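You operate a simulated robot arm through the tools that you are given. There is no shell and no other tool.

You run a simulated two-armed robot. Do the job below in one go: nothing can be reset, and whatever is moved stays where it is left.

TASK
Fit the rack's four shims into the edge guide, each at the seat that reads lowest.
Fine: one at a time; read the displays again after each; pull none out; the rack is left on the belt on purpose; the line stays locked off (main switch off, key out).
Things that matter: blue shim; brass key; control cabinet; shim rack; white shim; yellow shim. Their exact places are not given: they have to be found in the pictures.

Only the result counts: the job must be done as asked and must still hold three seconds after the hand-in. Knocking over, shifting, dropping, spilling or breaking anything else fails it.

THE ROBOT
Two 7-joint arms with two-finger parallel grippers on one trunk, on a base that moves. Base frame: it is fixed to the floor where the robot stands at the start and does not move with it; the origin is under the middle of the robot, x ahead of it, y to its left, z up; the surface under the hand at the start is at about z = 953. Readings come in mm, degrees, newtons and seconds.
The left shoulder is at the start at [20, 113, 1197], the right one opposite. With the tool pointing down near the work surface each hand reaches from about 240 to 620 mm from the robot's upright axis, wherever it stands, measured 20 degrees to its own side. Places, roughly: blue shim [5750, -9750, 1000]; brass key (3x3x7 cm) [4100, -7900, 900]; control cabinet [5200, -6700, 1600]; white shim [5750, -9750, 1000]; yellow shim [5750, -9750, 1000]. Payload 1.57 kg a hand.
The TCP of each hand is the grasp point between the finger pads, 30 mm short of the fingertips. In the tool frame z runs along the fingers and y along their closing line. Largest opening 80 mm; finger width 17, thickness 12; the body of the gripper, 40 by 82 mm, starts 80 mm behind the TCP.
Orientation is that of the tool frame in the base frame, as a unit quaternion [x, y, z, w]. With the fingers straight down and closing along the base's y, the tool's x points along the base's -x, its y along +y and its z along -z.

THE INTERFACE
- The arms move only by the tool drive_tool. It takes "left_plan", "right_plan" or both (then of equal length, played together; a hand with none holds still); each is a list of rows, each a list of 3 entries, a list of its own where there are three numbers: the shift along the tool's x, y, z in mm, then the turn, a rotation vector about the tool's x, y, z in rad, then the opening in per cent of the stroke, from 0 (shut) to 100 (fully open). In form: [[[x, y, z], [ax, ay, az], claw], ...]. A call has 1 to 20 rows; each row shifts and turns the commanded pose from where the row before left it, along the tool's axes as they then stand. A row lasts 0.2 s, in which the tool goes at most 50 mm and 8.6 degrees; a call with a longer step from one row to the next is refused whole, and so is a gripper value outside its range. Where a pose cannot be reached the arm comes as near as it can. A force on the tool above 40 N (or 10 N above the force at the start of the call, whichever is more), or a blocked arm, ends the call early, and 0.2 s more pass. The fingers move at their own pace (about 45 mm/s each) and stop on an object; they squeeze with about 42 N. The grip force told is the motor's: it shows also when the fingers shut on nothing. Time passes only in rows, and 0.2 s behind the last, so rows that do not move let the fingers close. The reply holds the time, the measured pose of the TCP, the force on the tool along the base axes, the opening and the grip force, in the units named above and with some noise, with the torque about the TCP (base axes, N m) and any sound that the robot's microphone picked up.
- Cameras (640 x 400 px; columns grow to the right, rows downward): "scene" is now at [97, 26.5, 1328]; the picture's right is [0.28, -0.96, 0.00], its down [-0.49, -0.14, -0.86] and it looks along [0.83, 0.24, -0.51] (base axes); focal length 214 px, centre (320, 200). "left" rides on the left gripper at [72, 7, -122] in its tool frame; the picture's right is [-0.09, 1.00, 0.00], its down [-0.84, -0.08, -0.54] and it looks along [-0.54, -0.05, 0.84] (tool axes); focal length 238 px, centre (320, 200). "right" rides on the right gripper at [72, -7, -122] in its tool frame; the picture's right is [0.09, 1.00, 0.00], its down [-0.84, 0.08, -0.54] and it looks along [-0.54, 0.05, 0.84] (tool axes); focal length 238 px, centre (320, 200).
- snapshot(camera): a new picture of that camera. It takes no simulated time.
- move_column(by): moves the trunk up (or, below 0, down) by that many mm; the arms and the scene camera ride with it, the base frame stays. It gives what a move gives, with no picture.
- roll_base(legs): drives the robot by 1 to 6 legs, each [ahead, left, turn to the left] in mm, mm and degrees, along the robot's own axes; the way and the turn of a leg run together, so that a leg with both is an arc; at most 1500 mm and 180 degrees a leg. The arms and the cameras ride along, it lands a little off, and it stops where it bumps. It gives what a move gives.
- aim_head(pan, tilt): turns the head with the scene camera to pan (to the left, within 80 degrees either way) and tilt (down, from -29 to 69), counted from straight ahead of the robot. It gives what a move gives.
- probe_pixels(camera, pixels): there is no depth. For up to 12 entries [column, row, z] of the newest picture of that camera ("zoom" is the newest enlarged one), the place [x, y] in the base frame at which the ray of that pixel passes the height z, good to about 2 mm. It takes no simulated time.
- inspect(camera, box): a new picture of the part [left, top, right, bottom] of that camera's present view, enlarged. It takes no simulated time.
- hand_in(): hands the job in; it is judged then, once.

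Leave the grippers open and the arms clear of the work at the hand-in unless told otherwise.

The tools are called after ">>>" as name(argument=value, ...) on one line, values as JSON. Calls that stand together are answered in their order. drive_tool: Moves the arms, as the interface text tells. Its arguments: {"type":"object","properties":{"left_plan":{"type":"array"},"right_plan":{"type":"array"}},"required":[]} The other tools are called the same way: move_column (by) moves the trunk up or down; roll_base (legs) drives the base; aim_head (pan, tilt) turns the head that bears the scene camera; snapshot (camera) takes a picture; probe_pixels (camera, pixels) gives the place at which the rays of pixels pass given heights; inspect (camera, box) takes an enlarged picture of a part of a camera's view; hand_in () hands the job in.

At the start:

```text
time_s: 0.0
left_tool_pos: [260.0, 217.8, 1254.3]
left_tcp_rot: [0.0, 1.0, 0.0, 0.0]
left_ft_force: [0.1, -0.7, 0.3]
left_ft_torque: [0.04, 0.0, 0.0]
left_opening: 80.0
left_gripper_force: 0.1
right_tool_pos: [336.4, -35.0, 1207.1]
right_tcp_rot: [-0.001, 1.0, 0.0, 0.0]
right_ft_force: [-0.3, 0.9, -0.1]
right_ft_torque: [-0.04, 0.04, 0.0]
right_opening: 80.0
right_gripper_force: 0.1
trunk travel left (down, up): [-250.0, 320.0]
robot x, y, heading: [-1.6, -2.7, 0.2]
head pan, tilt (commanded): [16.2, 30.5]
```

scene: 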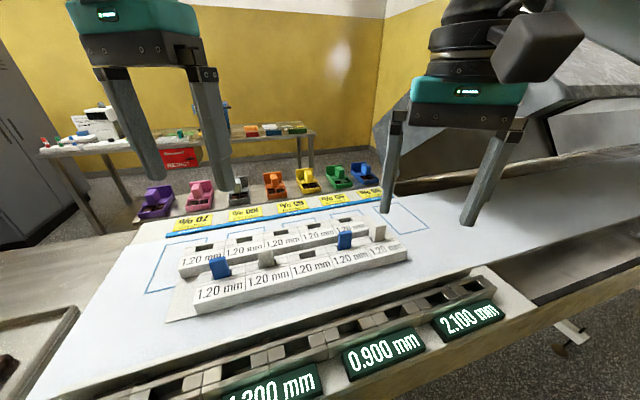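
right: 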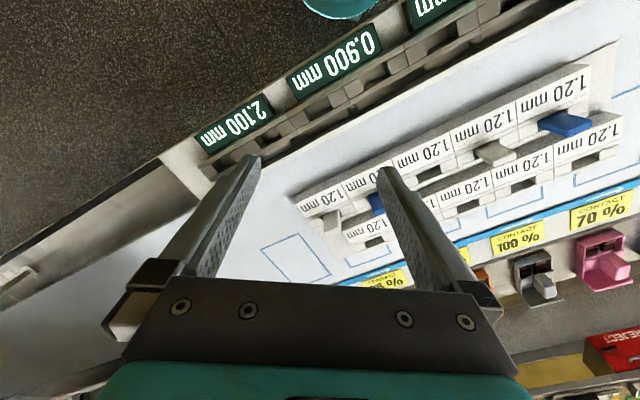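
left: 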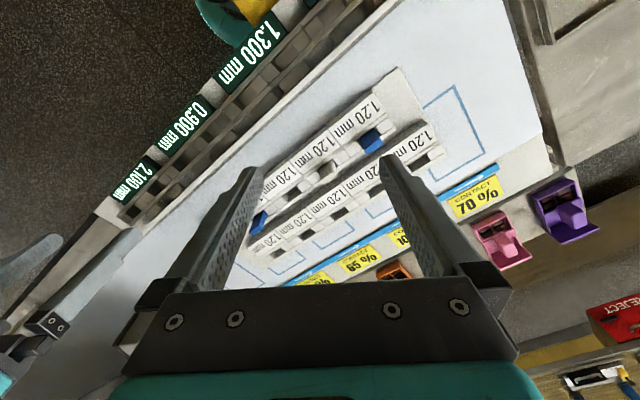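

I see a shim rack on the belt with blue and white shims, and an edge guide near the robot with displays (2.100, 0.900, 1.300 mm). I start by looking closer at everything.

>>> inspect(camera="scene", box=[140, 200, 440, 330])

>>> inspect(camera="scene", box=[80, 260, 540, 400])

>>> inspect(camera="left", box=[100, 0, 460, 260])

>>> inspect(camera="right", box=[180, 0, 640, 280])

```text
2.13 times, centred on (290, 265) of scene
```

zoom: 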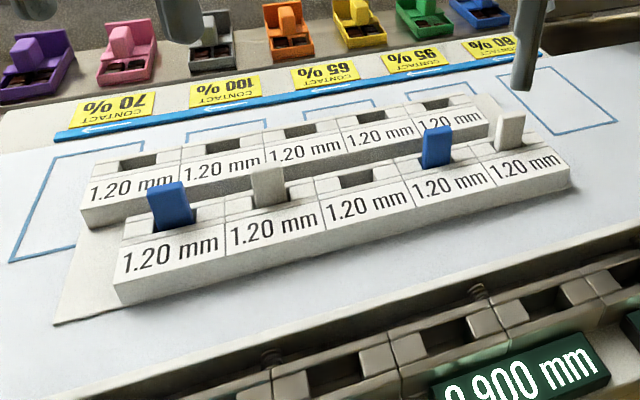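

```text
1.39 times, centred on (310, 330) of scene
```

zoom: 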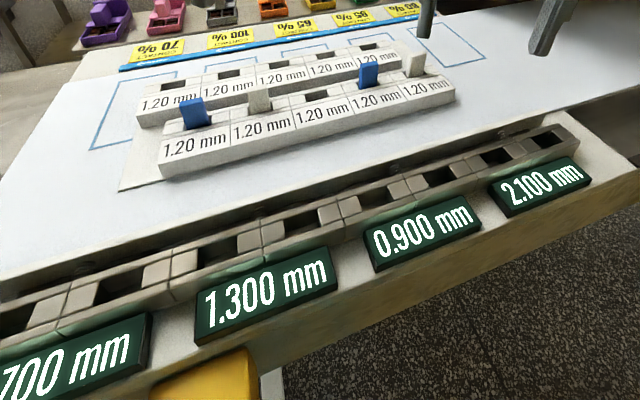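

```text
1.54 times, centred on (280, 130) of left
```

zoom: 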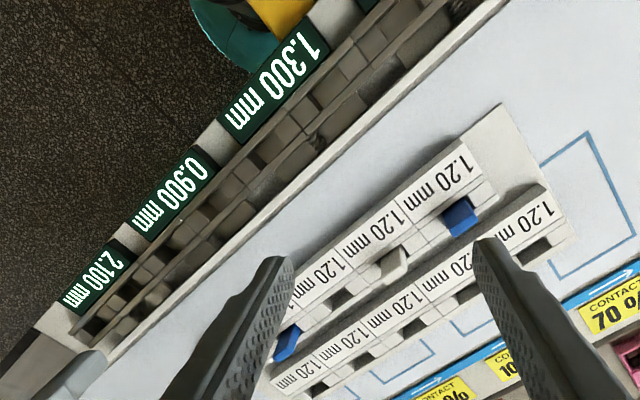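

```text
1.39 times, centred on (410, 140) of right
```

zoom: 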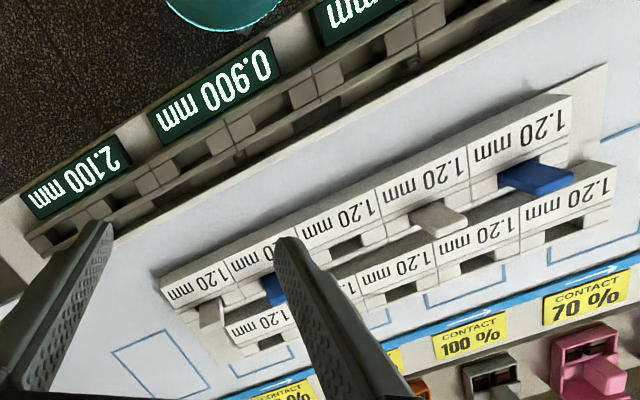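

Four shims stand in the rack's front row: blue, white, gap, blue, white, all labelled 1.20 mm. I look around more with the head to see all of the guide's displays.

>>> aim_head(pan=30, tilt=60)

>>> snapshot(camera="scene")

>>> aim_head(pan=-20, tilt=60)

>>> snapshot(camera="scene")

```text
time_s: 0.9
left_tool_pos: [260.4, 218.7, 1254.0]
left_tcp_rot: [0.0, 1.0, 0.0, 0.0]
left_ft_force: [0.3, -0.1, -0.2]
left_ft_torque: [0.01, 0.02, 0.01]
left_opening: 80.0
left_gripper_force: 0.0
right_tool_pos: [337.8, -35.7, 1206.1]
right_tcp_rot: [0.001, 1.0, 0.0, -0.001]
right_ft_force: [-0.4, 0.7, 0.1]
right_ft_torque: [-0.02, 0.02, -0.02]
right_opening: 80.1
right_gripper_force: 0.0
trunk travel left (down, up): [-250.0, 320.0]
robot x, y, heading: [-3.9, 0.6, -0.1]
head pan, tilt (commanded): [30.0, 60.0]
```

```text
taken
```

scene: 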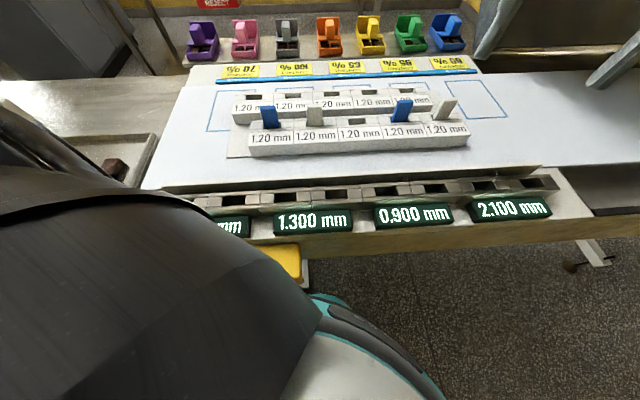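

```text
time_s: 2.1
left_tool_pos: [259.7, 217.7, 1254.3]
left_tcp_rot: [0.0, 1.0, 0.0, 0.0]
left_ft_force: [0.1, -0.5, -0.5]
left_ft_torque: [-0.07, -0.01, 0.03]
left_opening: 80.1
left_gripper_force: 0.2
right_tool_pos: [337.3, -34.8, 1207.1]
right_tcp_rot: [0.0, 1.0, -0.001, 0.001]
right_ft_force: [-0.9, 0.2, -0.3]
right_ft_torque: [-0.02, -0.03, 0.02]
right_opening: 79.9
right_gripper_force: 0.0
trunk travel left (down, up): [-250.0, 320.0]
robot x, y, heading: [-1.5, 2.9, -0.0]
head pan, tilt (commanded): [-20.0, 60.0]
```

```text
taken
```

scene: 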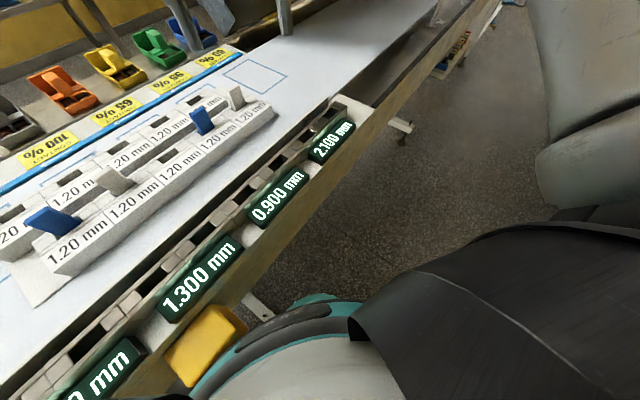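

The guide runs at an angle of about 30° to the robot. More displays lie to the left; I look further left.

>>> aim_head(pan=45, tilt=45)

>>> snapshot(camera="scene")

>>> aim_head(pan=75, tilt=40)

>>> snapshot(camera="scene")

>>> aim_head(pan=30, tilt=10)

>>> snapshot(camera="scene")

>>> aim_head(pan=-50, tilt=10)

>>> snapshot(camera="scene")

```text
time_s: 3.5
left_tool_pos: [260.2, 219.0, 1253.3]
left_tcp_rot: [0.0, 1.0, -0.001, 0.0]
left_ft_force: [0.6, -0.3, -0.4]
left_ft_torque: [0.02, -0.03, 0.0]
left_opening: 80.2
left_gripper_force: 0.1
right_tool_pos: [336.7, -35.3, 1206.3]
right_tcp_rot: [0.0, 1.0, 0.0, 0.001]
right_ft_force: [-0.3, 0.1, 0.1]
right_ft_torque: [0.02, 0.0, 0.03]
right_opening: 79.9
right_gripper_force: 0.0
trunk travel left (down, up): [-250.0, 320.0]
robot x, y, heading: [2.6, 1.9, 0.1]
head pan, tilt (commanded): [45.0, 45.0]
```

```text
taken
```

scene: 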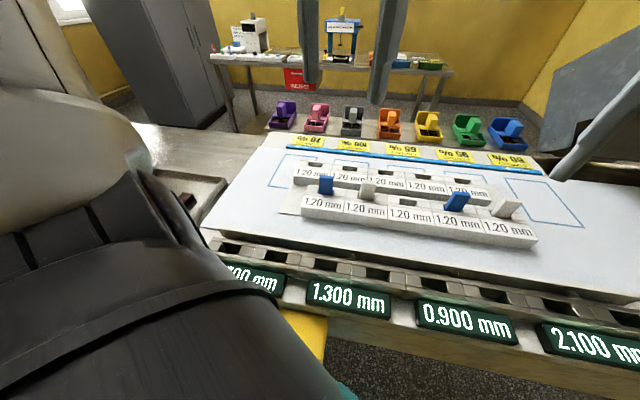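

```text
time_s: 4.4
left_tool_pos: [260.3, 217.7, 1252.6]
left_tcp_rot: [0.0, 1.0, 0.0, 0.0]
left_ft_force: [-0.3, 0.5, 0.0]
left_ft_torque: [-0.01, -0.01, 0.04]
left_opening: 80.1
left_gripper_force: 0.0
right_tool_pos: [337.9, -35.3, 1207.2]
right_tcp_rot: [0.0, 1.0, 0.0, -0.001]
right_ft_force: [-0.1, 1.2, 0.6]
right_ft_torque: [-0.03, -0.05, 0.02]
right_opening: 80.3
right_gripper_force: 0.1
trunk travel left (down, up): [-250.0, 320.0]
robot x, y, heading: [-0.5, 1.3, 0.1]
head pan, tilt (commanded): [75.0, 40.0]
```

```text
taken
```

scene: 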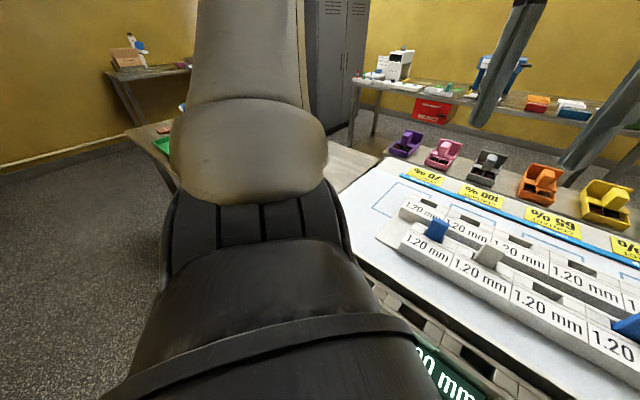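

```text
time_s: 5.5
left_tool_pos: [258.8, 217.3, 1253.5]
left_tcp_rot: [0.0, 1.0, 0.0, -0.001]
left_ft_force: [0.0, -0.2, -0.5]
left_ft_torque: [0.01, 0.03, 0.01]
left_opening: 80.2
left_gripper_force: 0.0
right_tool_pos: [336.9, -35.5, 1205.8]
right_tcp_rot: [0.001, 1.0, -0.001, 0.0]
right_ft_force: [-0.2, -0.3, 0.2]
right_ft_torque: [-0.03, -0.01, -0.03]
right_opening: 80.0
right_gripper_force: 0.1
trunk travel left (down, up): [-250.0, 320.0]
robot x, y, heading: [-4.1, 0.5, -0.0]
head pan, tilt (commanded): [30.0, 10.0]
```

```text
taken
```

scene: 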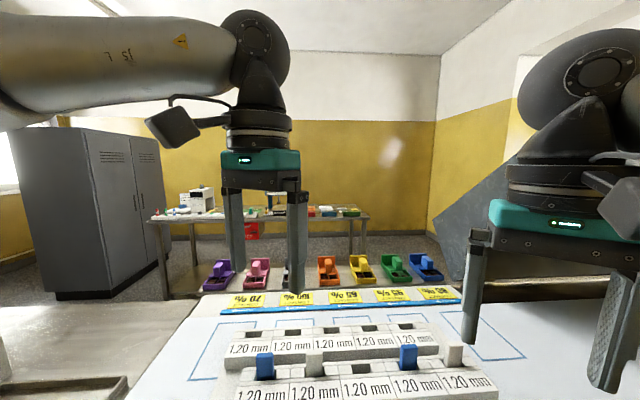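

```text
time_s: 7.1
left_tool_pos: [259.5, 218.7, 1254.5]
left_tcp_rot: [0.001, 1.0, 0.0, 0.0]
left_ft_force: [-0.3, 0.4, 0.2]
left_ft_torque: [0.01, 0.0, 0.0]
left_opening: 80.2
left_gripper_force: 0.1
right_tool_pos: [338.3, -34.6, 1207.5]
right_tcp_rot: [0.0, 1.0, 0.001, 0.0]
right_ft_force: [-0.3, -0.2, 0.2]
right_ft_torque: [0.02, 0.0, -0.02]
right_opening: 79.9
right_gripper_force: 0.0
trunk travel left (down, up): [-250.0, 320.0]
robot x, y, heading: [-0.9, -4.1, 0.1]
head pan, tilt (commanded): [-50.0, 10.0]
```

```text
taken
```

scene: 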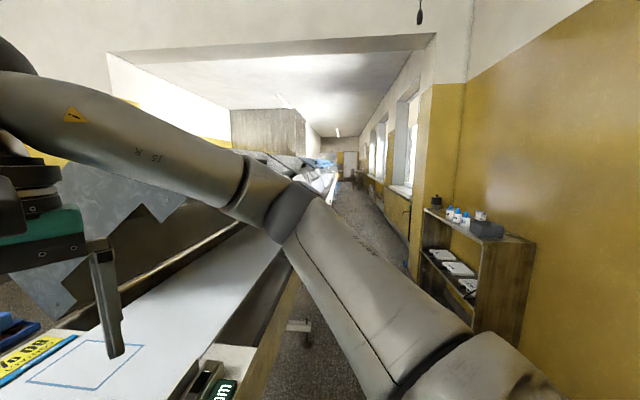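

Now I return the head to look over the belt and measure places.

>>> aim_head(pan=38, tilt=45)

>>> snapshot(camera="scene")

>>> inspect(camera="scene", box=[180, 200, 640, 400])

>>> inspect(camera="scene", box=[250, 130, 530, 260])

```text
time_s: 8.7
left_tool_pos: [260.0, 218.2, 1253.8]
left_tcp_rot: [0.0, 1.0, 0.0, 0.0]
left_ft_force: [-0.1, -0.1, 0.0]
left_ft_torque: [-0.03, 0.01, 0.01]
left_opening: 80.1
left_gripper_force: 0.0
right_tool_pos: [337.0, -35.7, 1206.5]
right_tcp_rot: [0.001, 1.0, 0.0, 0.001]
right_ft_force: [-0.2, 0.3, -0.5]
right_ft_torque: [-0.03, -0.01, -0.01]
right_opening: 80.1
right_gripper_force: 0.1
trunk travel left (down, up): [-250.0, 320.0]
robot x, y, heading: [0.1, 0.7, -0.1]
head pan, tilt (commanded): [38.0, 45.0]
```

```text
taken
```

scene: 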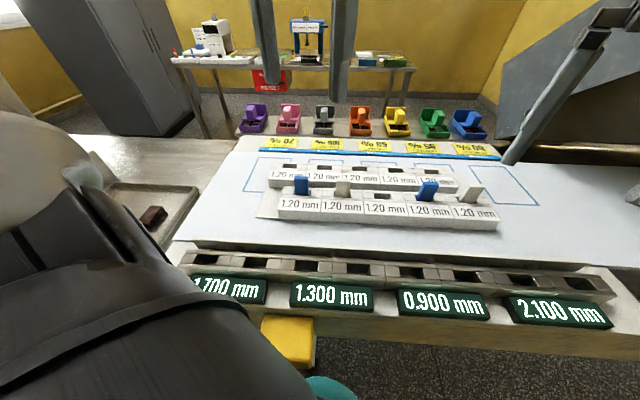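

```text
1.39 times, centred on (410, 300) of scene
```

zoom: 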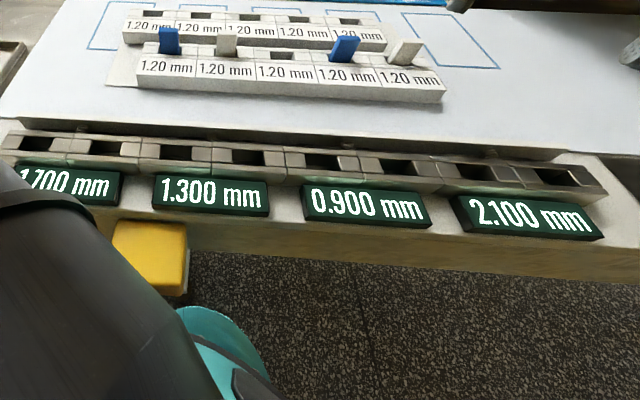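

```text
2.29 times, centred on (390, 195) of scene
```

zoom: 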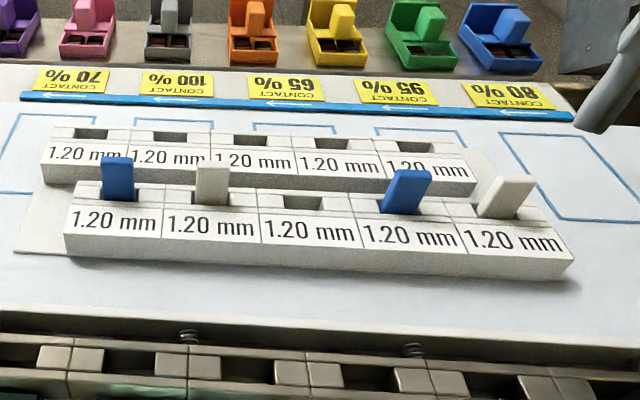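

I see four displays (1.700, 1.300, 0.900, 2.100) with two pockets above each, eight pockets total. I now measure places via probe at several assumed heights.

>>> snapshot(camera="scene")

>>> probe_pixels(camera="scene", pixels=[[256, 218, 953], [497, 231, 953], [302, 193, 980], [343, 197, 980], [428, 201, 980], [465, 205, 980], [277, 210, 975], [500, 222, 975], [180, 250, 970], [612, 295, 970], [200, 243, 953], [615, 268, 953]])

>>> snapshot(camera="right")

>>> probe_pixels(camera="right", pixels=[[297, 192, 953], [616, 120, 953], [330, 212, 980], [372, 200, 980], [200, 140, 970], [380, 35, 970]])

>>> snapshot(camera="left")

>>> probe_pixels(camera="left", pixels=[[370, 140, 980], [322, 172, 980], [260, 222, 980]])

```text
taken
```

scene: 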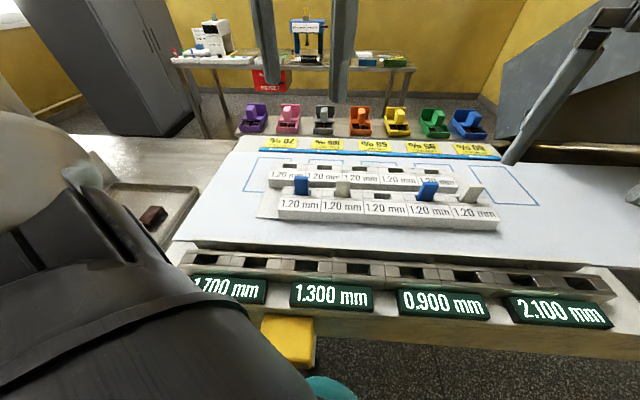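

```text
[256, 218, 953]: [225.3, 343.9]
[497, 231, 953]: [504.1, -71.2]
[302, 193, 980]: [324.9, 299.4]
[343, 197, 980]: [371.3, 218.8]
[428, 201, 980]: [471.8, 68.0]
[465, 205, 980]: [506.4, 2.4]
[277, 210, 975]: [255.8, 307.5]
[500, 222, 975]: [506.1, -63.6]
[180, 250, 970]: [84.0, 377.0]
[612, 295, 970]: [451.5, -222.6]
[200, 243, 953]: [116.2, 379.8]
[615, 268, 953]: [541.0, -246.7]
```

```text
taken
```

right: 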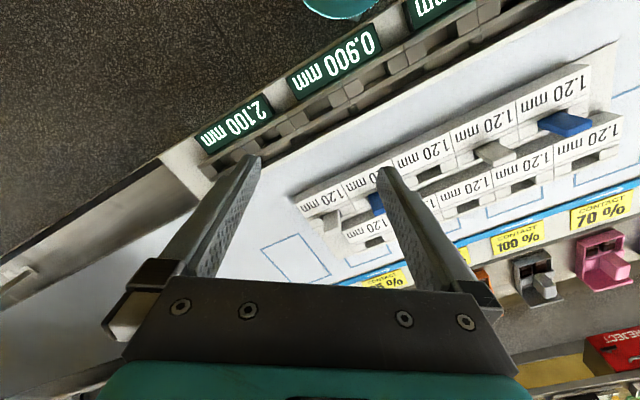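

```text
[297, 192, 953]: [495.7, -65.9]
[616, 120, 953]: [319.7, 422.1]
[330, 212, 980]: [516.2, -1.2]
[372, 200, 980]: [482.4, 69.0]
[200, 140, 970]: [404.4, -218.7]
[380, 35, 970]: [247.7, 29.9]
```

```text
taken
```

left: 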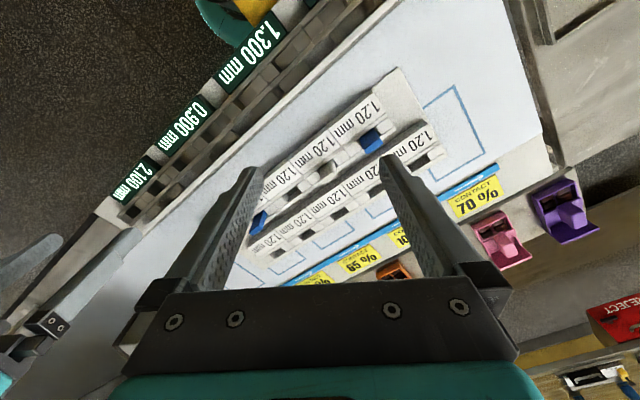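

```text
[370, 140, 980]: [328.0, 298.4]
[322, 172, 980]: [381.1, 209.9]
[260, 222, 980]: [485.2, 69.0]
```

The rack and the guide both run along the direction about (0.52, -0.85); so the belt's normal points at about 31.7° left of ahead. Before turning the base to face it, I check what the yellow thing near the base is.

>>> aim_head(pan=10, tilt=69)

>>> snapshot(camera="scene")

>>> inspect(camera="scene", box=[120, 150, 420, 340])

```text
time_s: 9.6
left_tool_pos: [259.3, 218.8, 1253.5]
left_tcp_rot: [0.0, 1.0, 0.0, 0.0]
left_ft_force: [0.1, 0.5, -0.2]
left_ft_torque: [0.0, 0.02, 0.0]
left_opening: 79.8
left_gripper_force: 0.0
right_tool_pos: [336.4, -35.6, 1207.0]
right_tcp_rot: [0.0, 1.0, 0.0, 0.001]
right_ft_force: [-0.2, 0.5, 0.5]
right_ft_torque: [0.01, -0.01, -0.01]
right_opening: 80.0
right_gripper_force: 0.0
trunk travel left (down, up): [-250.0, 320.0]
robot x, y, heading: [-0.9, -0.1, 0.1]
head pan, tilt (commanded): [10.0, 68.8]
```

```text
taken
```

scene: 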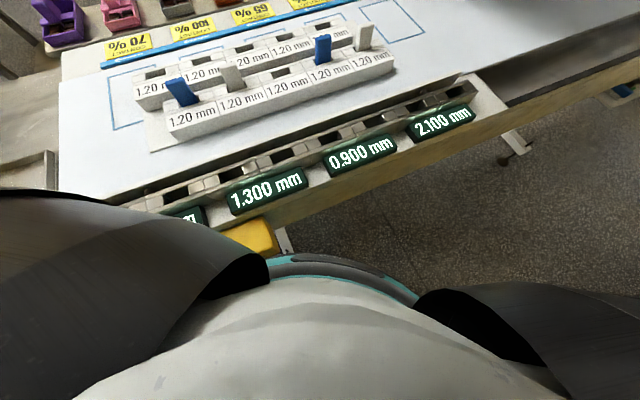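

```text
2.11 times, centred on (270, 245) of scene
```

zoom: 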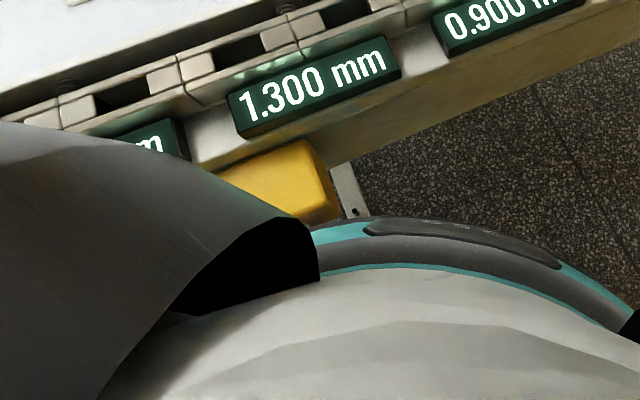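

The yellow box is mounted on the conveyor's near side. I measure how far it is from the robot's axis.

>>> probe_pixels(camera="scene", pixels=[[277, 252, 900], [277, 252, 800], [277, 252, 700], [285, 225, 900], [265, 222, 900], [330, 255, 300], [330, 255, 600], [235, 205, 960], [305, 190, 960], [293, 245, 0], [510, 160, 0], [610, 85, 0]])

>>> aim_head(pan=80, tilt=50)

>>> snapshot(camera="scene")

>>> aim_head(pan=-80, tilt=30)

>>> snapshot(camera="scene")

```text
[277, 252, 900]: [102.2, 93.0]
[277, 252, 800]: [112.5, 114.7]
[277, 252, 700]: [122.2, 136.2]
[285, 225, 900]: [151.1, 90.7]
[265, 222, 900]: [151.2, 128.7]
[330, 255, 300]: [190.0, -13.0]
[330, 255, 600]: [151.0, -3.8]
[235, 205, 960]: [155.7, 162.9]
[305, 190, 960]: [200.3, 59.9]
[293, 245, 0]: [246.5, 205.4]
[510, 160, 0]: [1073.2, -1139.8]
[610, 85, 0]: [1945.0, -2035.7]
```

```text
time_s: 11.0
left_tool_pos: [259.3, 218.1, 1254.8]
left_tcp_rot: [0.0, 1.0, 0.0, -0.001]
left_ft_force: [-1.0, 0.1, 0.3]
left_ft_torque: [0.0, -0.04, 0.0]
left_opening: 80.1
left_gripper_force: 0.1
right_tool_pos: [336.6, -35.4, 1207.2]
right_tcp_rot: [0.0, 1.0, -0.001, 0.001]
right_ft_force: [-0.2, -0.1, -0.6]
right_ft_torque: [0.0, 0.0, 0.02]
right_opening: 79.8
right_gripper_force: 0.1
trunk travel left (down, up): [-250.0, 320.0]
robot x, y, heading: [-0.2, 1.7, -0.1]
head pan, tilt (commanded): [80.0, 50.0]
```

```text
taken
```

scene: 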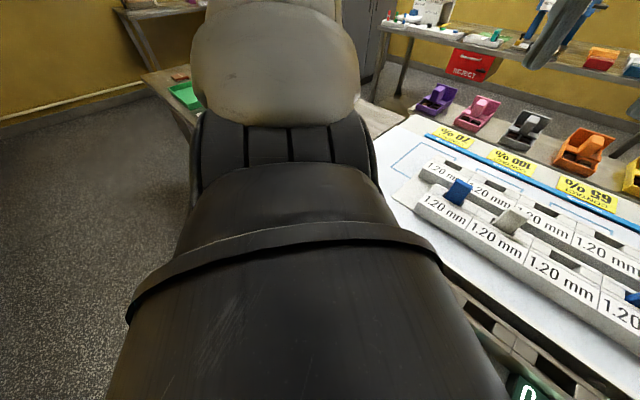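

```text
time_s: 13.5
left_tool_pos: [259.8, 217.4, 1254.0]
left_tcp_rot: [0.0, 1.0, 0.0, 0.001]
left_ft_force: [0.3, -0.1, 0.4]
left_ft_torque: [-0.01, -0.01, 0.02]
left_opening: 80.1
left_gripper_force: 0.0
right_tool_pos: [337.9, -34.5, 1207.1]
right_tcp_rot: [0.0, 1.0, 0.0, 0.001]
right_ft_force: [1.1, -0.3, 0.0]
right_ft_torque: [0.0, -0.01, 0.01]
right_opening: 80.1
right_gripper_force: 0.1
trunk travel left (down, up): [-250.0, 320.0]
robot x, y, heading: [2.4, 0.5, 0.0]
head pan, tilt (commanded): [-80.0, 30.0]
```

```text
taken
```

scene: 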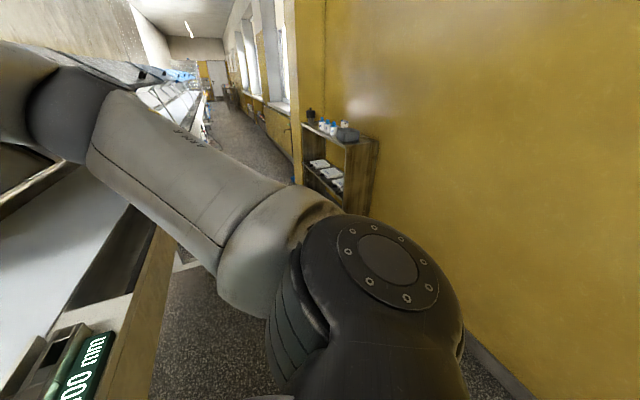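

The yellow box juts out to within about 140 mm of the robot's axis. I back off 80 mm straight away from the guide, then turn 31.7° left to face it, then shift 74 mm to the right to be centred.

>>> roll_base(legs=[[-68, -42, 0], [0, 0, 31.7], [0, -74, 0]])

>>> aim_head(pan=0, tilt=50)

>>> snapshot(camera="scene")

>>> snapshot(camera="left")

>>> snapshot(camera="right")

```text
time_s: 16.7
left_tool_pos: [76.4, 217.9, 1255.4]
left_tcp_rot: [-0.276, 0.961, 0.0, 0.0]
left_ft_force: [-0.3, -0.5, 0.6]
left_ft_torque: [0.01, 0.03, 0.02]
left_opening: 79.9
left_gripper_force: 0.0
right_tool_pos: [274.9, 43.8, 1206.9]
right_tcp_rot: [-0.275, 0.961, 0.001, 0.0]
right_ft_force: [-0.4, 0.1, -0.6]
right_ft_torque: [0.02, -0.02, -0.01]
right_opening: 79.7
right_gripper_force: 0.1
trunk travel left (down, up): [-250.0, 320.0]
robot x, y, heading: [-32.8, -100.6, 32.2]
head pan, tilt (commanded): [-80.0, 30.0]
```

```text
time_s: 18.3
left_tool_pos: [76.1, 219.4, 1253.6]
left_tcp_rot: [-0.275, 0.961, 0.0, -0.001]
left_ft_force: [0.1, -0.8, 0.5]
left_ft_torque: [-0.03, 0.0, 0.0]
left_opening: 80.2
left_gripper_force: 0.1
right_tool_pos: [274.6, 43.7, 1207.6]
right_tcp_rot: [-0.275, 0.961, 0.0, -0.001]
right_ft_force: [0.4, -0.1, 0.4]
right_ft_torque: [-0.02, 0.03, -0.02]
right_opening: 80.0
right_gripper_force: 0.0
trunk travel left (down, up): [-250.0, 320.0]
robot x, y, heading: [-29.8, -103.1, 32.2]
head pan, tilt (commanded): [0.0, 50.0]
```

```text
taken
```

scene: 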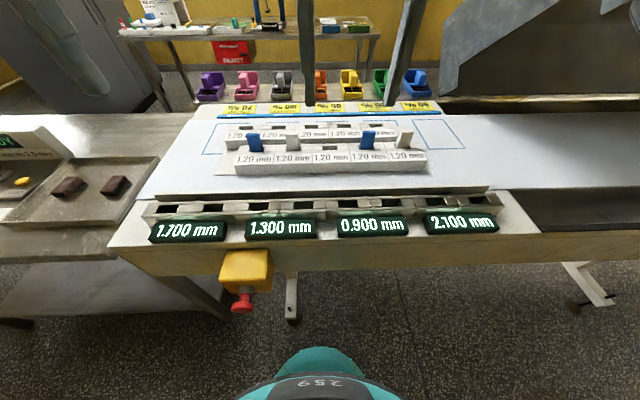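

```text
taken
```

left: 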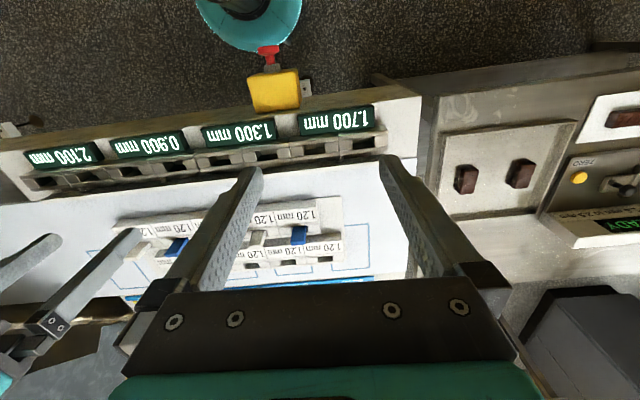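

```text
taken
```

right: 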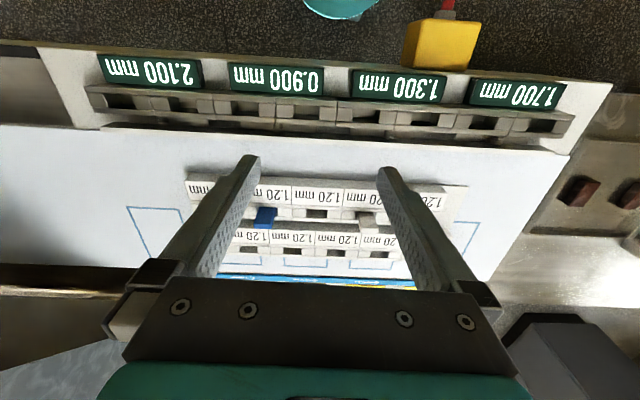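

Now everything faces straight. The yellow box is an e-stop, which I must keep clear of. I zoom in on the guide and the rack and the things to the left.

>>> inspect(camera="scene", box=[130, 180, 510, 260])

>>> inspect(camera="scene", box=[200, 90, 460, 190])

>>> inspect(camera="scene", box=[0, 100, 200, 230])

>>> inspect(camera="right", box=[60, 40, 460, 290])

>>> inspect(camera="left", box=[0, 80, 430, 310])

```text
1.68 times, centred on (320, 220) of scene
```

zoom: 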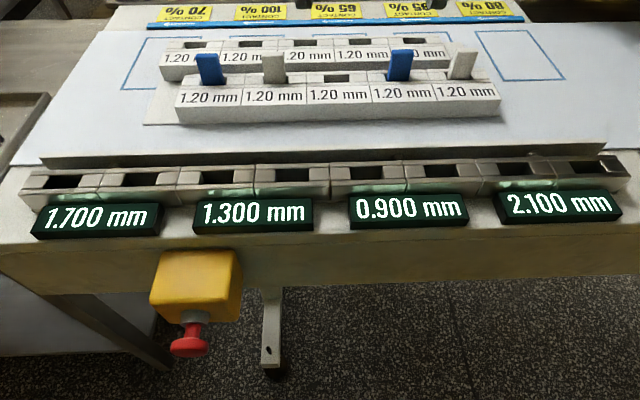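

```text
2.46 times, centred on (330, 140) of scene
```

zoom: 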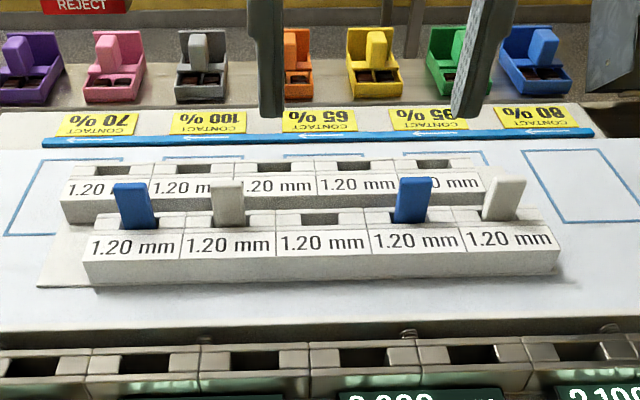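

```text
3.08 times, centred on (100, 165) of scene
```

zoom: 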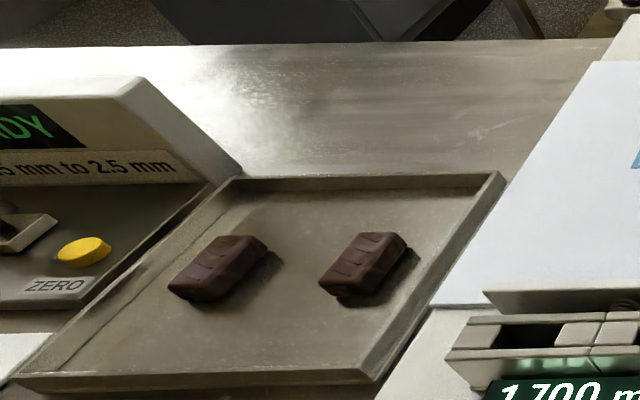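

```text
1.60 times, centred on (260, 165) of right
```

zoom: 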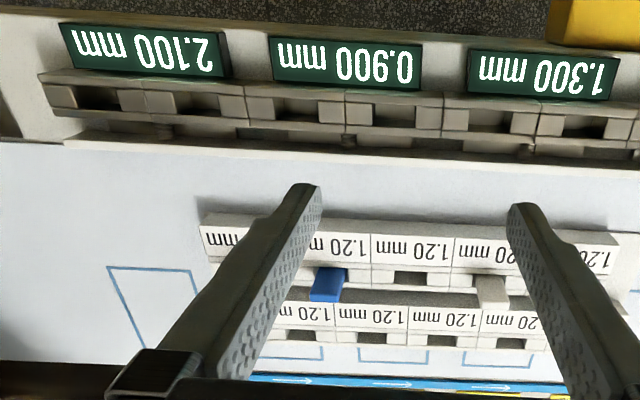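

```text
1.49 times, centred on (215, 195) of left
```

zoom: 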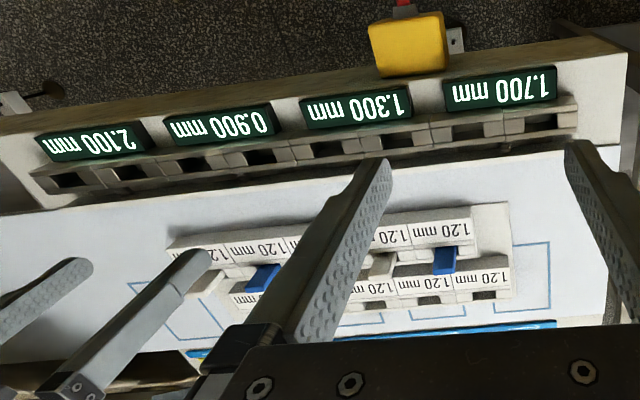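

To the left there is also a thickness gauge (READY, range "…5 mm to 2.5 mm") and a tray with two chocolates; none of my business. I bring the left hand near the leftmost blue shim at a safe height to see shims and pockets closely.

>>> drive_tool(left_plan=[[[-33, -11, 25], [0, 0, 0], 100], [[-33, -11, 25], [0, 0, 0], 100], [[-33, -11, 25], [0, 0, 0], 100], [[-33, -11, 25], [0, 0, 0], 100], [[-33, -11, 25], [0, 0, 0], 100], [[-33, -11, 25], [0, 0, 0], 100]])

>>> snapshot(camera="left")

>>> snapshot(camera="scene")

```text
time_s: 19.7
left_tool_pos: [278.0, 268.1, 1104.4]
left_tcp_rot: [-0.276, 0.961, 0.0, 0.0]
left_ft_force: [0.0, 0.4, 0.9]
left_ft_torque: [0.0, -0.01, 0.01]
left_opening: 79.8
left_gripper_force: 0.0
right_tool_pos: [276.8, 45.2, 1206.7]
right_tcp_rot: [-0.275, 0.961, 0.0, 0.0]
right_ft_force: [0.0, 0.1, 0.0]
right_ft_torque: [0.0, 0.0, 0.03]
right_opening: 80.0
right_gripper_force: 0.0
trunk travel left (down, up): [-250.0, 320.0]
robot x, y, heading: [-29.8, -102.0, 32.1]
head pan, tilt (commanded): [0.0, 50.0]
```

```text
taken
```

left: 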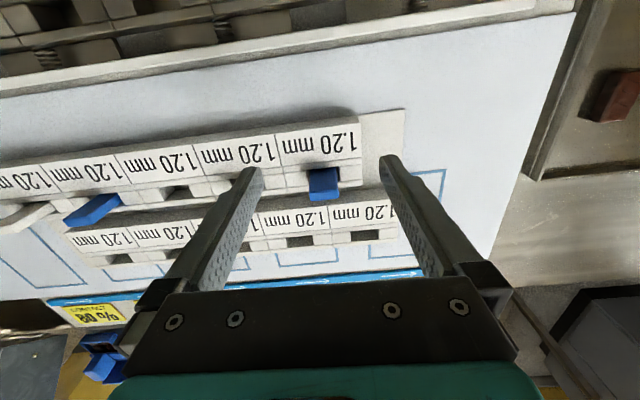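

```text
taken
```

scene: 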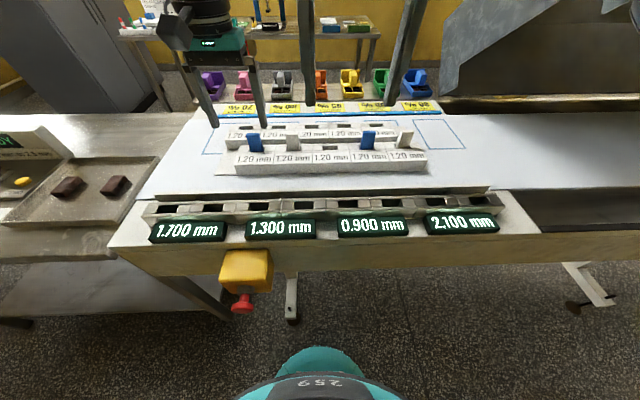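

>>> inspect(camera="left", box=[180, 100, 440, 260])

>>> inspect(camera="left", box=[0, 0, 320, 200])

>>> inspect(camera="scene", box=[220, 115, 330, 185])

>>> inspect(camera="scene", box=[310, 115, 440, 185])

>>> inspect(camera="scene", box=[130, 180, 320, 250])

>>> inspect(camera="scene", box=[320, 180, 510, 250])

```text
2.46 times, centred on (310, 180) of left
```

zoom: 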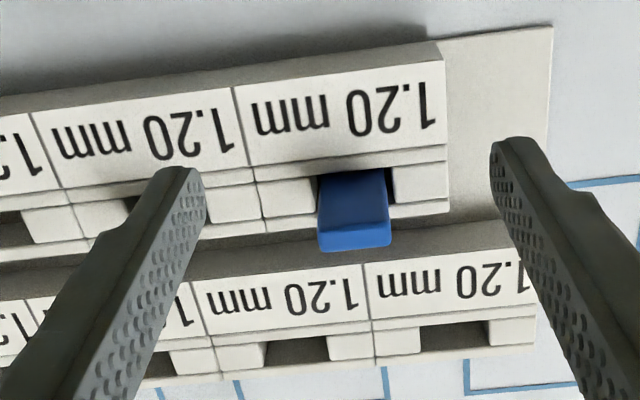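

```text
2.00 times, centred on (160, 100) of left
```

zoom: 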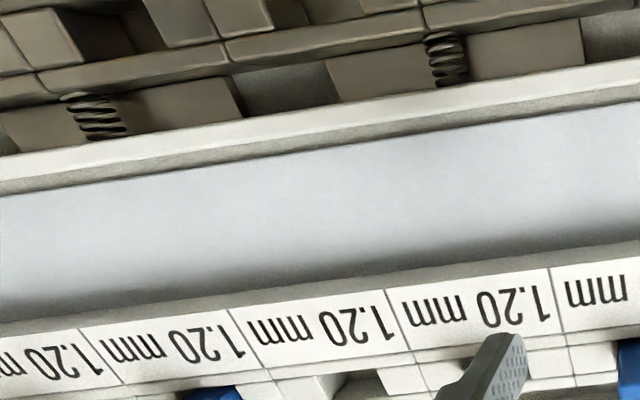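

```text
5.71 times, centred on (275, 150) of scene
```

zoom: 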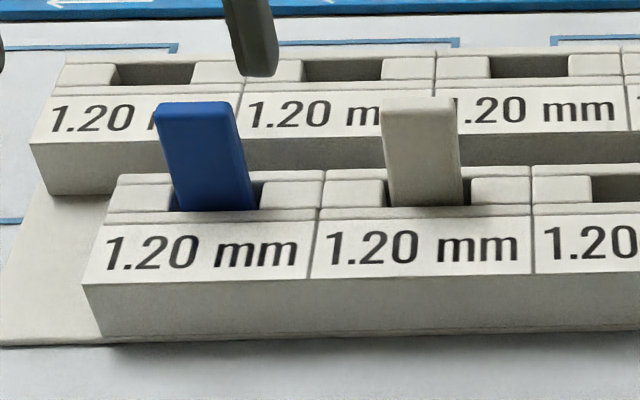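

```text
4.92 times, centred on (375, 150) of scene
```

zoom: 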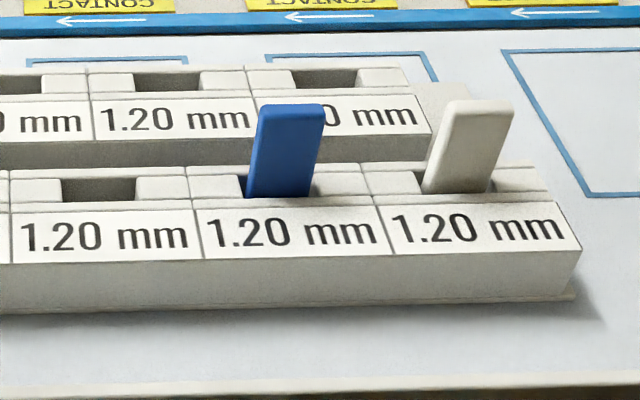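

```text
3.37 times, centred on (225, 215) of scene
```

zoom: 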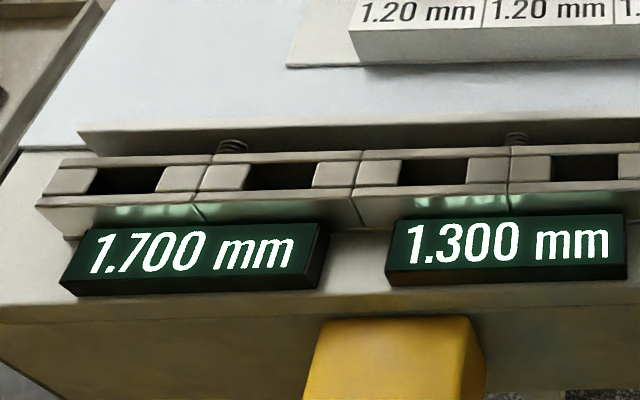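

```text
3.37 times, centred on (415, 215) of scene
```

zoom: 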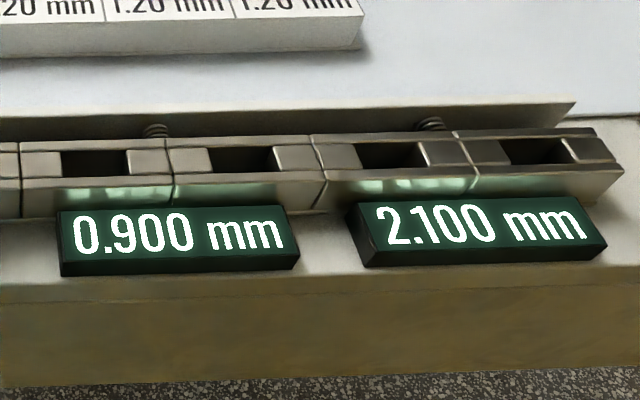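

I triangulate the top of the first blue shim using the left and the scene camera.

>>> probe_pixels(camera="left", pixels=[[310, 201, 990], [310, 201, 1010], [310, 201, 1030], [339, 198.7, 990], [339, 198.7, 1010], [339, 198.7, 1030], [278, 138, 980], [361, 122, 980], [361, 122, 960]])

>>> probe_pixels(camera="scene", pixels=[[246.5, 133.4, 990], [246.5, 133.4, 1010], [246.5, 133.4, 1030], [260.3, 133.4, 990], [260.3, 133.4, 1010], [260.3, 133.4, 1030], [233.5, 164, 980], [233.5, 164, 960], [234.5, 174, 953]])

```text
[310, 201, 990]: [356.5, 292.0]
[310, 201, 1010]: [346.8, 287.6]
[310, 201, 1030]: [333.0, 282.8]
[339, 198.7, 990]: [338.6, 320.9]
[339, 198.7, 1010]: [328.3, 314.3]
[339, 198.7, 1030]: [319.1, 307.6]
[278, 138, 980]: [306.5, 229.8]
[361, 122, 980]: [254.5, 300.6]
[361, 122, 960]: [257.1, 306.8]
```

```text
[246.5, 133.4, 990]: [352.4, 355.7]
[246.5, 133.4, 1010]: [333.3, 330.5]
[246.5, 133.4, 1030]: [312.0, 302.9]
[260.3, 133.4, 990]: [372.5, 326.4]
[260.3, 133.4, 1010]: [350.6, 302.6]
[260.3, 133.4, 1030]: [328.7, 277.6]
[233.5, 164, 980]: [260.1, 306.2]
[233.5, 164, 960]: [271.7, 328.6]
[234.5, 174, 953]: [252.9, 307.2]
```

The blue shim's tab is about 30 mm wide, its top at z ≈ 1026, centre near (326, 296). I go nearer for a better look.

>>> drive_tool(left_plan=[[[-22, 0, 16], [0, 0, 0], 100], [[-21, 0, 16], [0, 0, 0], 100], [[0, 0, 0], [0, 0, 0], 100]])

>>> snapshot(camera="left")

>>> inspect(camera="left", box=[220, 100, 420, 225])

```text
time_s: 20.5
left_tool_pos: [294.0, 291.5, 1071.6]
left_tcp_rot: [-0.275, 0.961, -0.001, 0.001]
left_ft_force: [-0.4, 0.1, -0.6]
left_ft_torque: [0.06, -0.02, 0.01]
left_opening: 79.9
left_gripper_force: 0.0
left hand out of reach, approached as far as the arm can: row 1, 2
right_tool_pos: [276.8, 44.2, 1206.4]
right_tcp_rot: [-0.275, 0.961, -0.001, 0.0]
right_ft_force: [-0.2, 0.7, -1.3]
right_ft_torque: [0.02, 0.0, 0.02]
right_opening: 80.0
right_gripper_force: 0.1
trunk travel left (down, up): [-250.0, 320.0]
robot x, y, heading: [-33.6, -102.9, 31.7]
head pan, tilt (commanded): [0.0, 50.0]
```

```text
taken
```

left: 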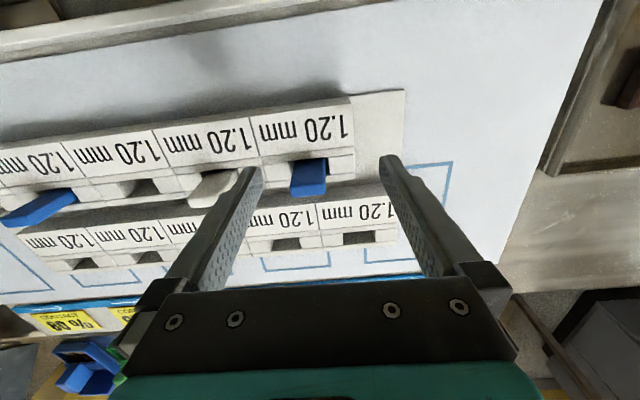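

```text
3.20 times, centred on (320, 162) of left
```

zoom: 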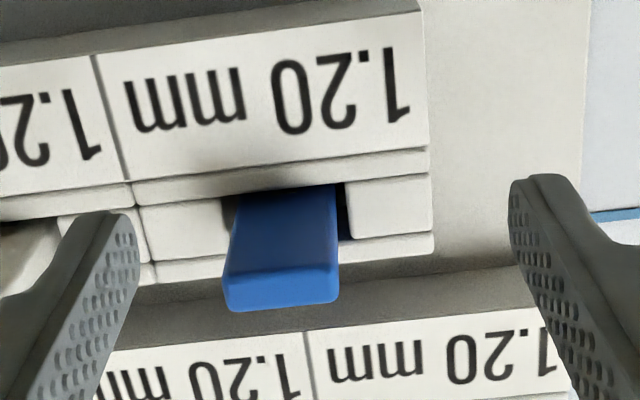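

The left arm ran out of reach at about 510 mm here, so the robot must stand a bit closer. Before moving I triangulate the e-stop button with the scene and right cameras.

>>> snapshot(camera="scene")

>>> snapshot(camera="right")

>>> probe_pixels(camera="scene", pixels=[[241, 308, 950], [241, 308, 900], [241, 308, 850], [241, 308, 800], [220, 285, 900], [268, 288, 900], [272, 254, 900], [272, 254, 850]])

>>> probe_pixels(camera="right", pixels=[[447, 5, 950], [447, 5, 900], [447, 5, 850], [447, 5, 800], [410, 20, 900], [475, 25, 900], [470, 70, 900], [405, 65, 900]])

```text
taken
```

scene: 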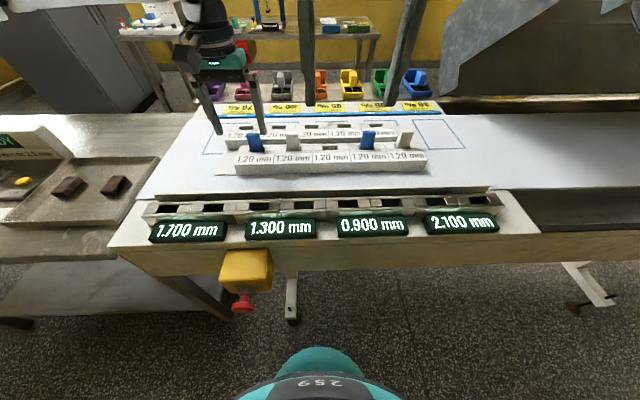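

```text
taken
```

right: 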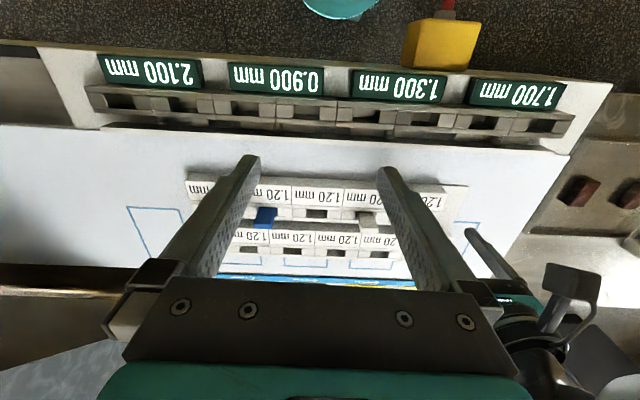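

```text
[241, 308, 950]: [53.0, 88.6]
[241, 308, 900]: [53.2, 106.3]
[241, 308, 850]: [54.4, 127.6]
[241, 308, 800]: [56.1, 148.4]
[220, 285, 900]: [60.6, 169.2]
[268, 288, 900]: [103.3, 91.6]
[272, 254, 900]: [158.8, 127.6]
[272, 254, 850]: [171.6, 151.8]
```

```text
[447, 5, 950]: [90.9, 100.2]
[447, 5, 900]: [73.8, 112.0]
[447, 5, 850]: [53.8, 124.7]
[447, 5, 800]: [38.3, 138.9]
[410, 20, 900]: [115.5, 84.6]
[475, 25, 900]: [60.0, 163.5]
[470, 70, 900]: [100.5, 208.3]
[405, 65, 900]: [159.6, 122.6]
```

The e-stop button's front is near (54, 126, 850): 193 mm ahead and 148 mm left of the robot's axis now. Moving 50 mm ahead keeps it over 200 mm away from the axis. I raise the trunk 80 mm first, then roll 50 mm ahead.

>>> move_column(by=80)

>>> roll_base(legs=[[50, 0, 0]])

>>> snapshot(camera="scene")

>>> snapshot(camera="left")

```text
time_s: 21.6
left_tool_pos: [294.3, 290.6, 1152.1]
left_tcp_rot: [-0.276, 0.961, -0.001, 0.002]
left_ft_force: [-0.4, 0.8, -0.3]
left_ft_torque: [-0.02, 0.04, -0.03]
left_opening: 79.9
left_gripper_force: 0.1
right_tool_pos: [275.6, 44.2, 1286.8]
right_tcp_rot: [-0.275, 0.961, 0.0, -0.001]
right_ft_force: [-0.1, -0.2, 0.2]
right_ft_torque: [-0.02, -0.02, 0.0]
right_opening: 79.8
right_gripper_force: 0.0
trunk travel left (down, up): [-330.0, 240.0]
robot x, y, heading: [-28.8, -103.1, 31.8]
head pan, tilt (commanded): [0.0, 50.0]
```

```text
time_s: 22.6
left_tool_pos: [338.1, 318.0, 1152.0]
left_tcp_rot: [-0.275, 0.961, -0.001, 0.002]
left_ft_force: [0.3, -0.2, -0.2]
left_ft_torque: [-0.03, 0.0, -0.01]
left_opening: 79.9
left_gripper_force: 0.1
right_tool_pos: [318.7, 70.6, 1287.5]
right_tcp_rot: [-0.275, 0.962, -0.001, -0.001]
right_ft_force: [-0.3, -0.6, 0.1]
right_ft_torque: [-0.03, 0.05, -0.03]
right_opening: 80.1
right_gripper_force: 0.1
trunk travel left (down, up): [-330.0, 240.0]
robot x, y, heading: [7.8, -75.1, 32.2]
head pan, tilt (commanded): [0.0, 50.0]
```

```text
taken
```

scene: 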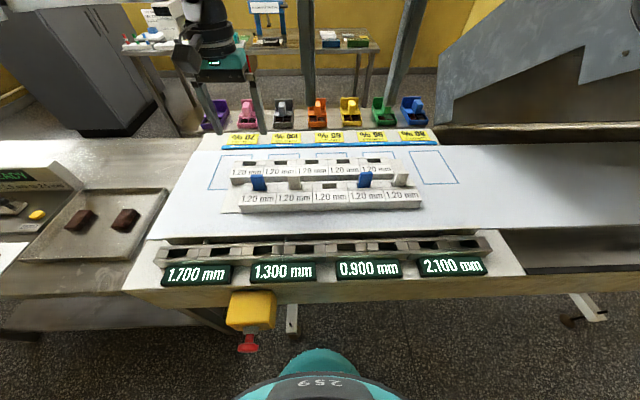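

```text
taken
```

left: 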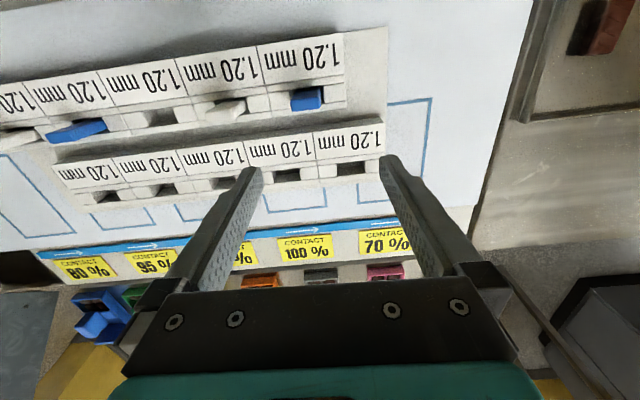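

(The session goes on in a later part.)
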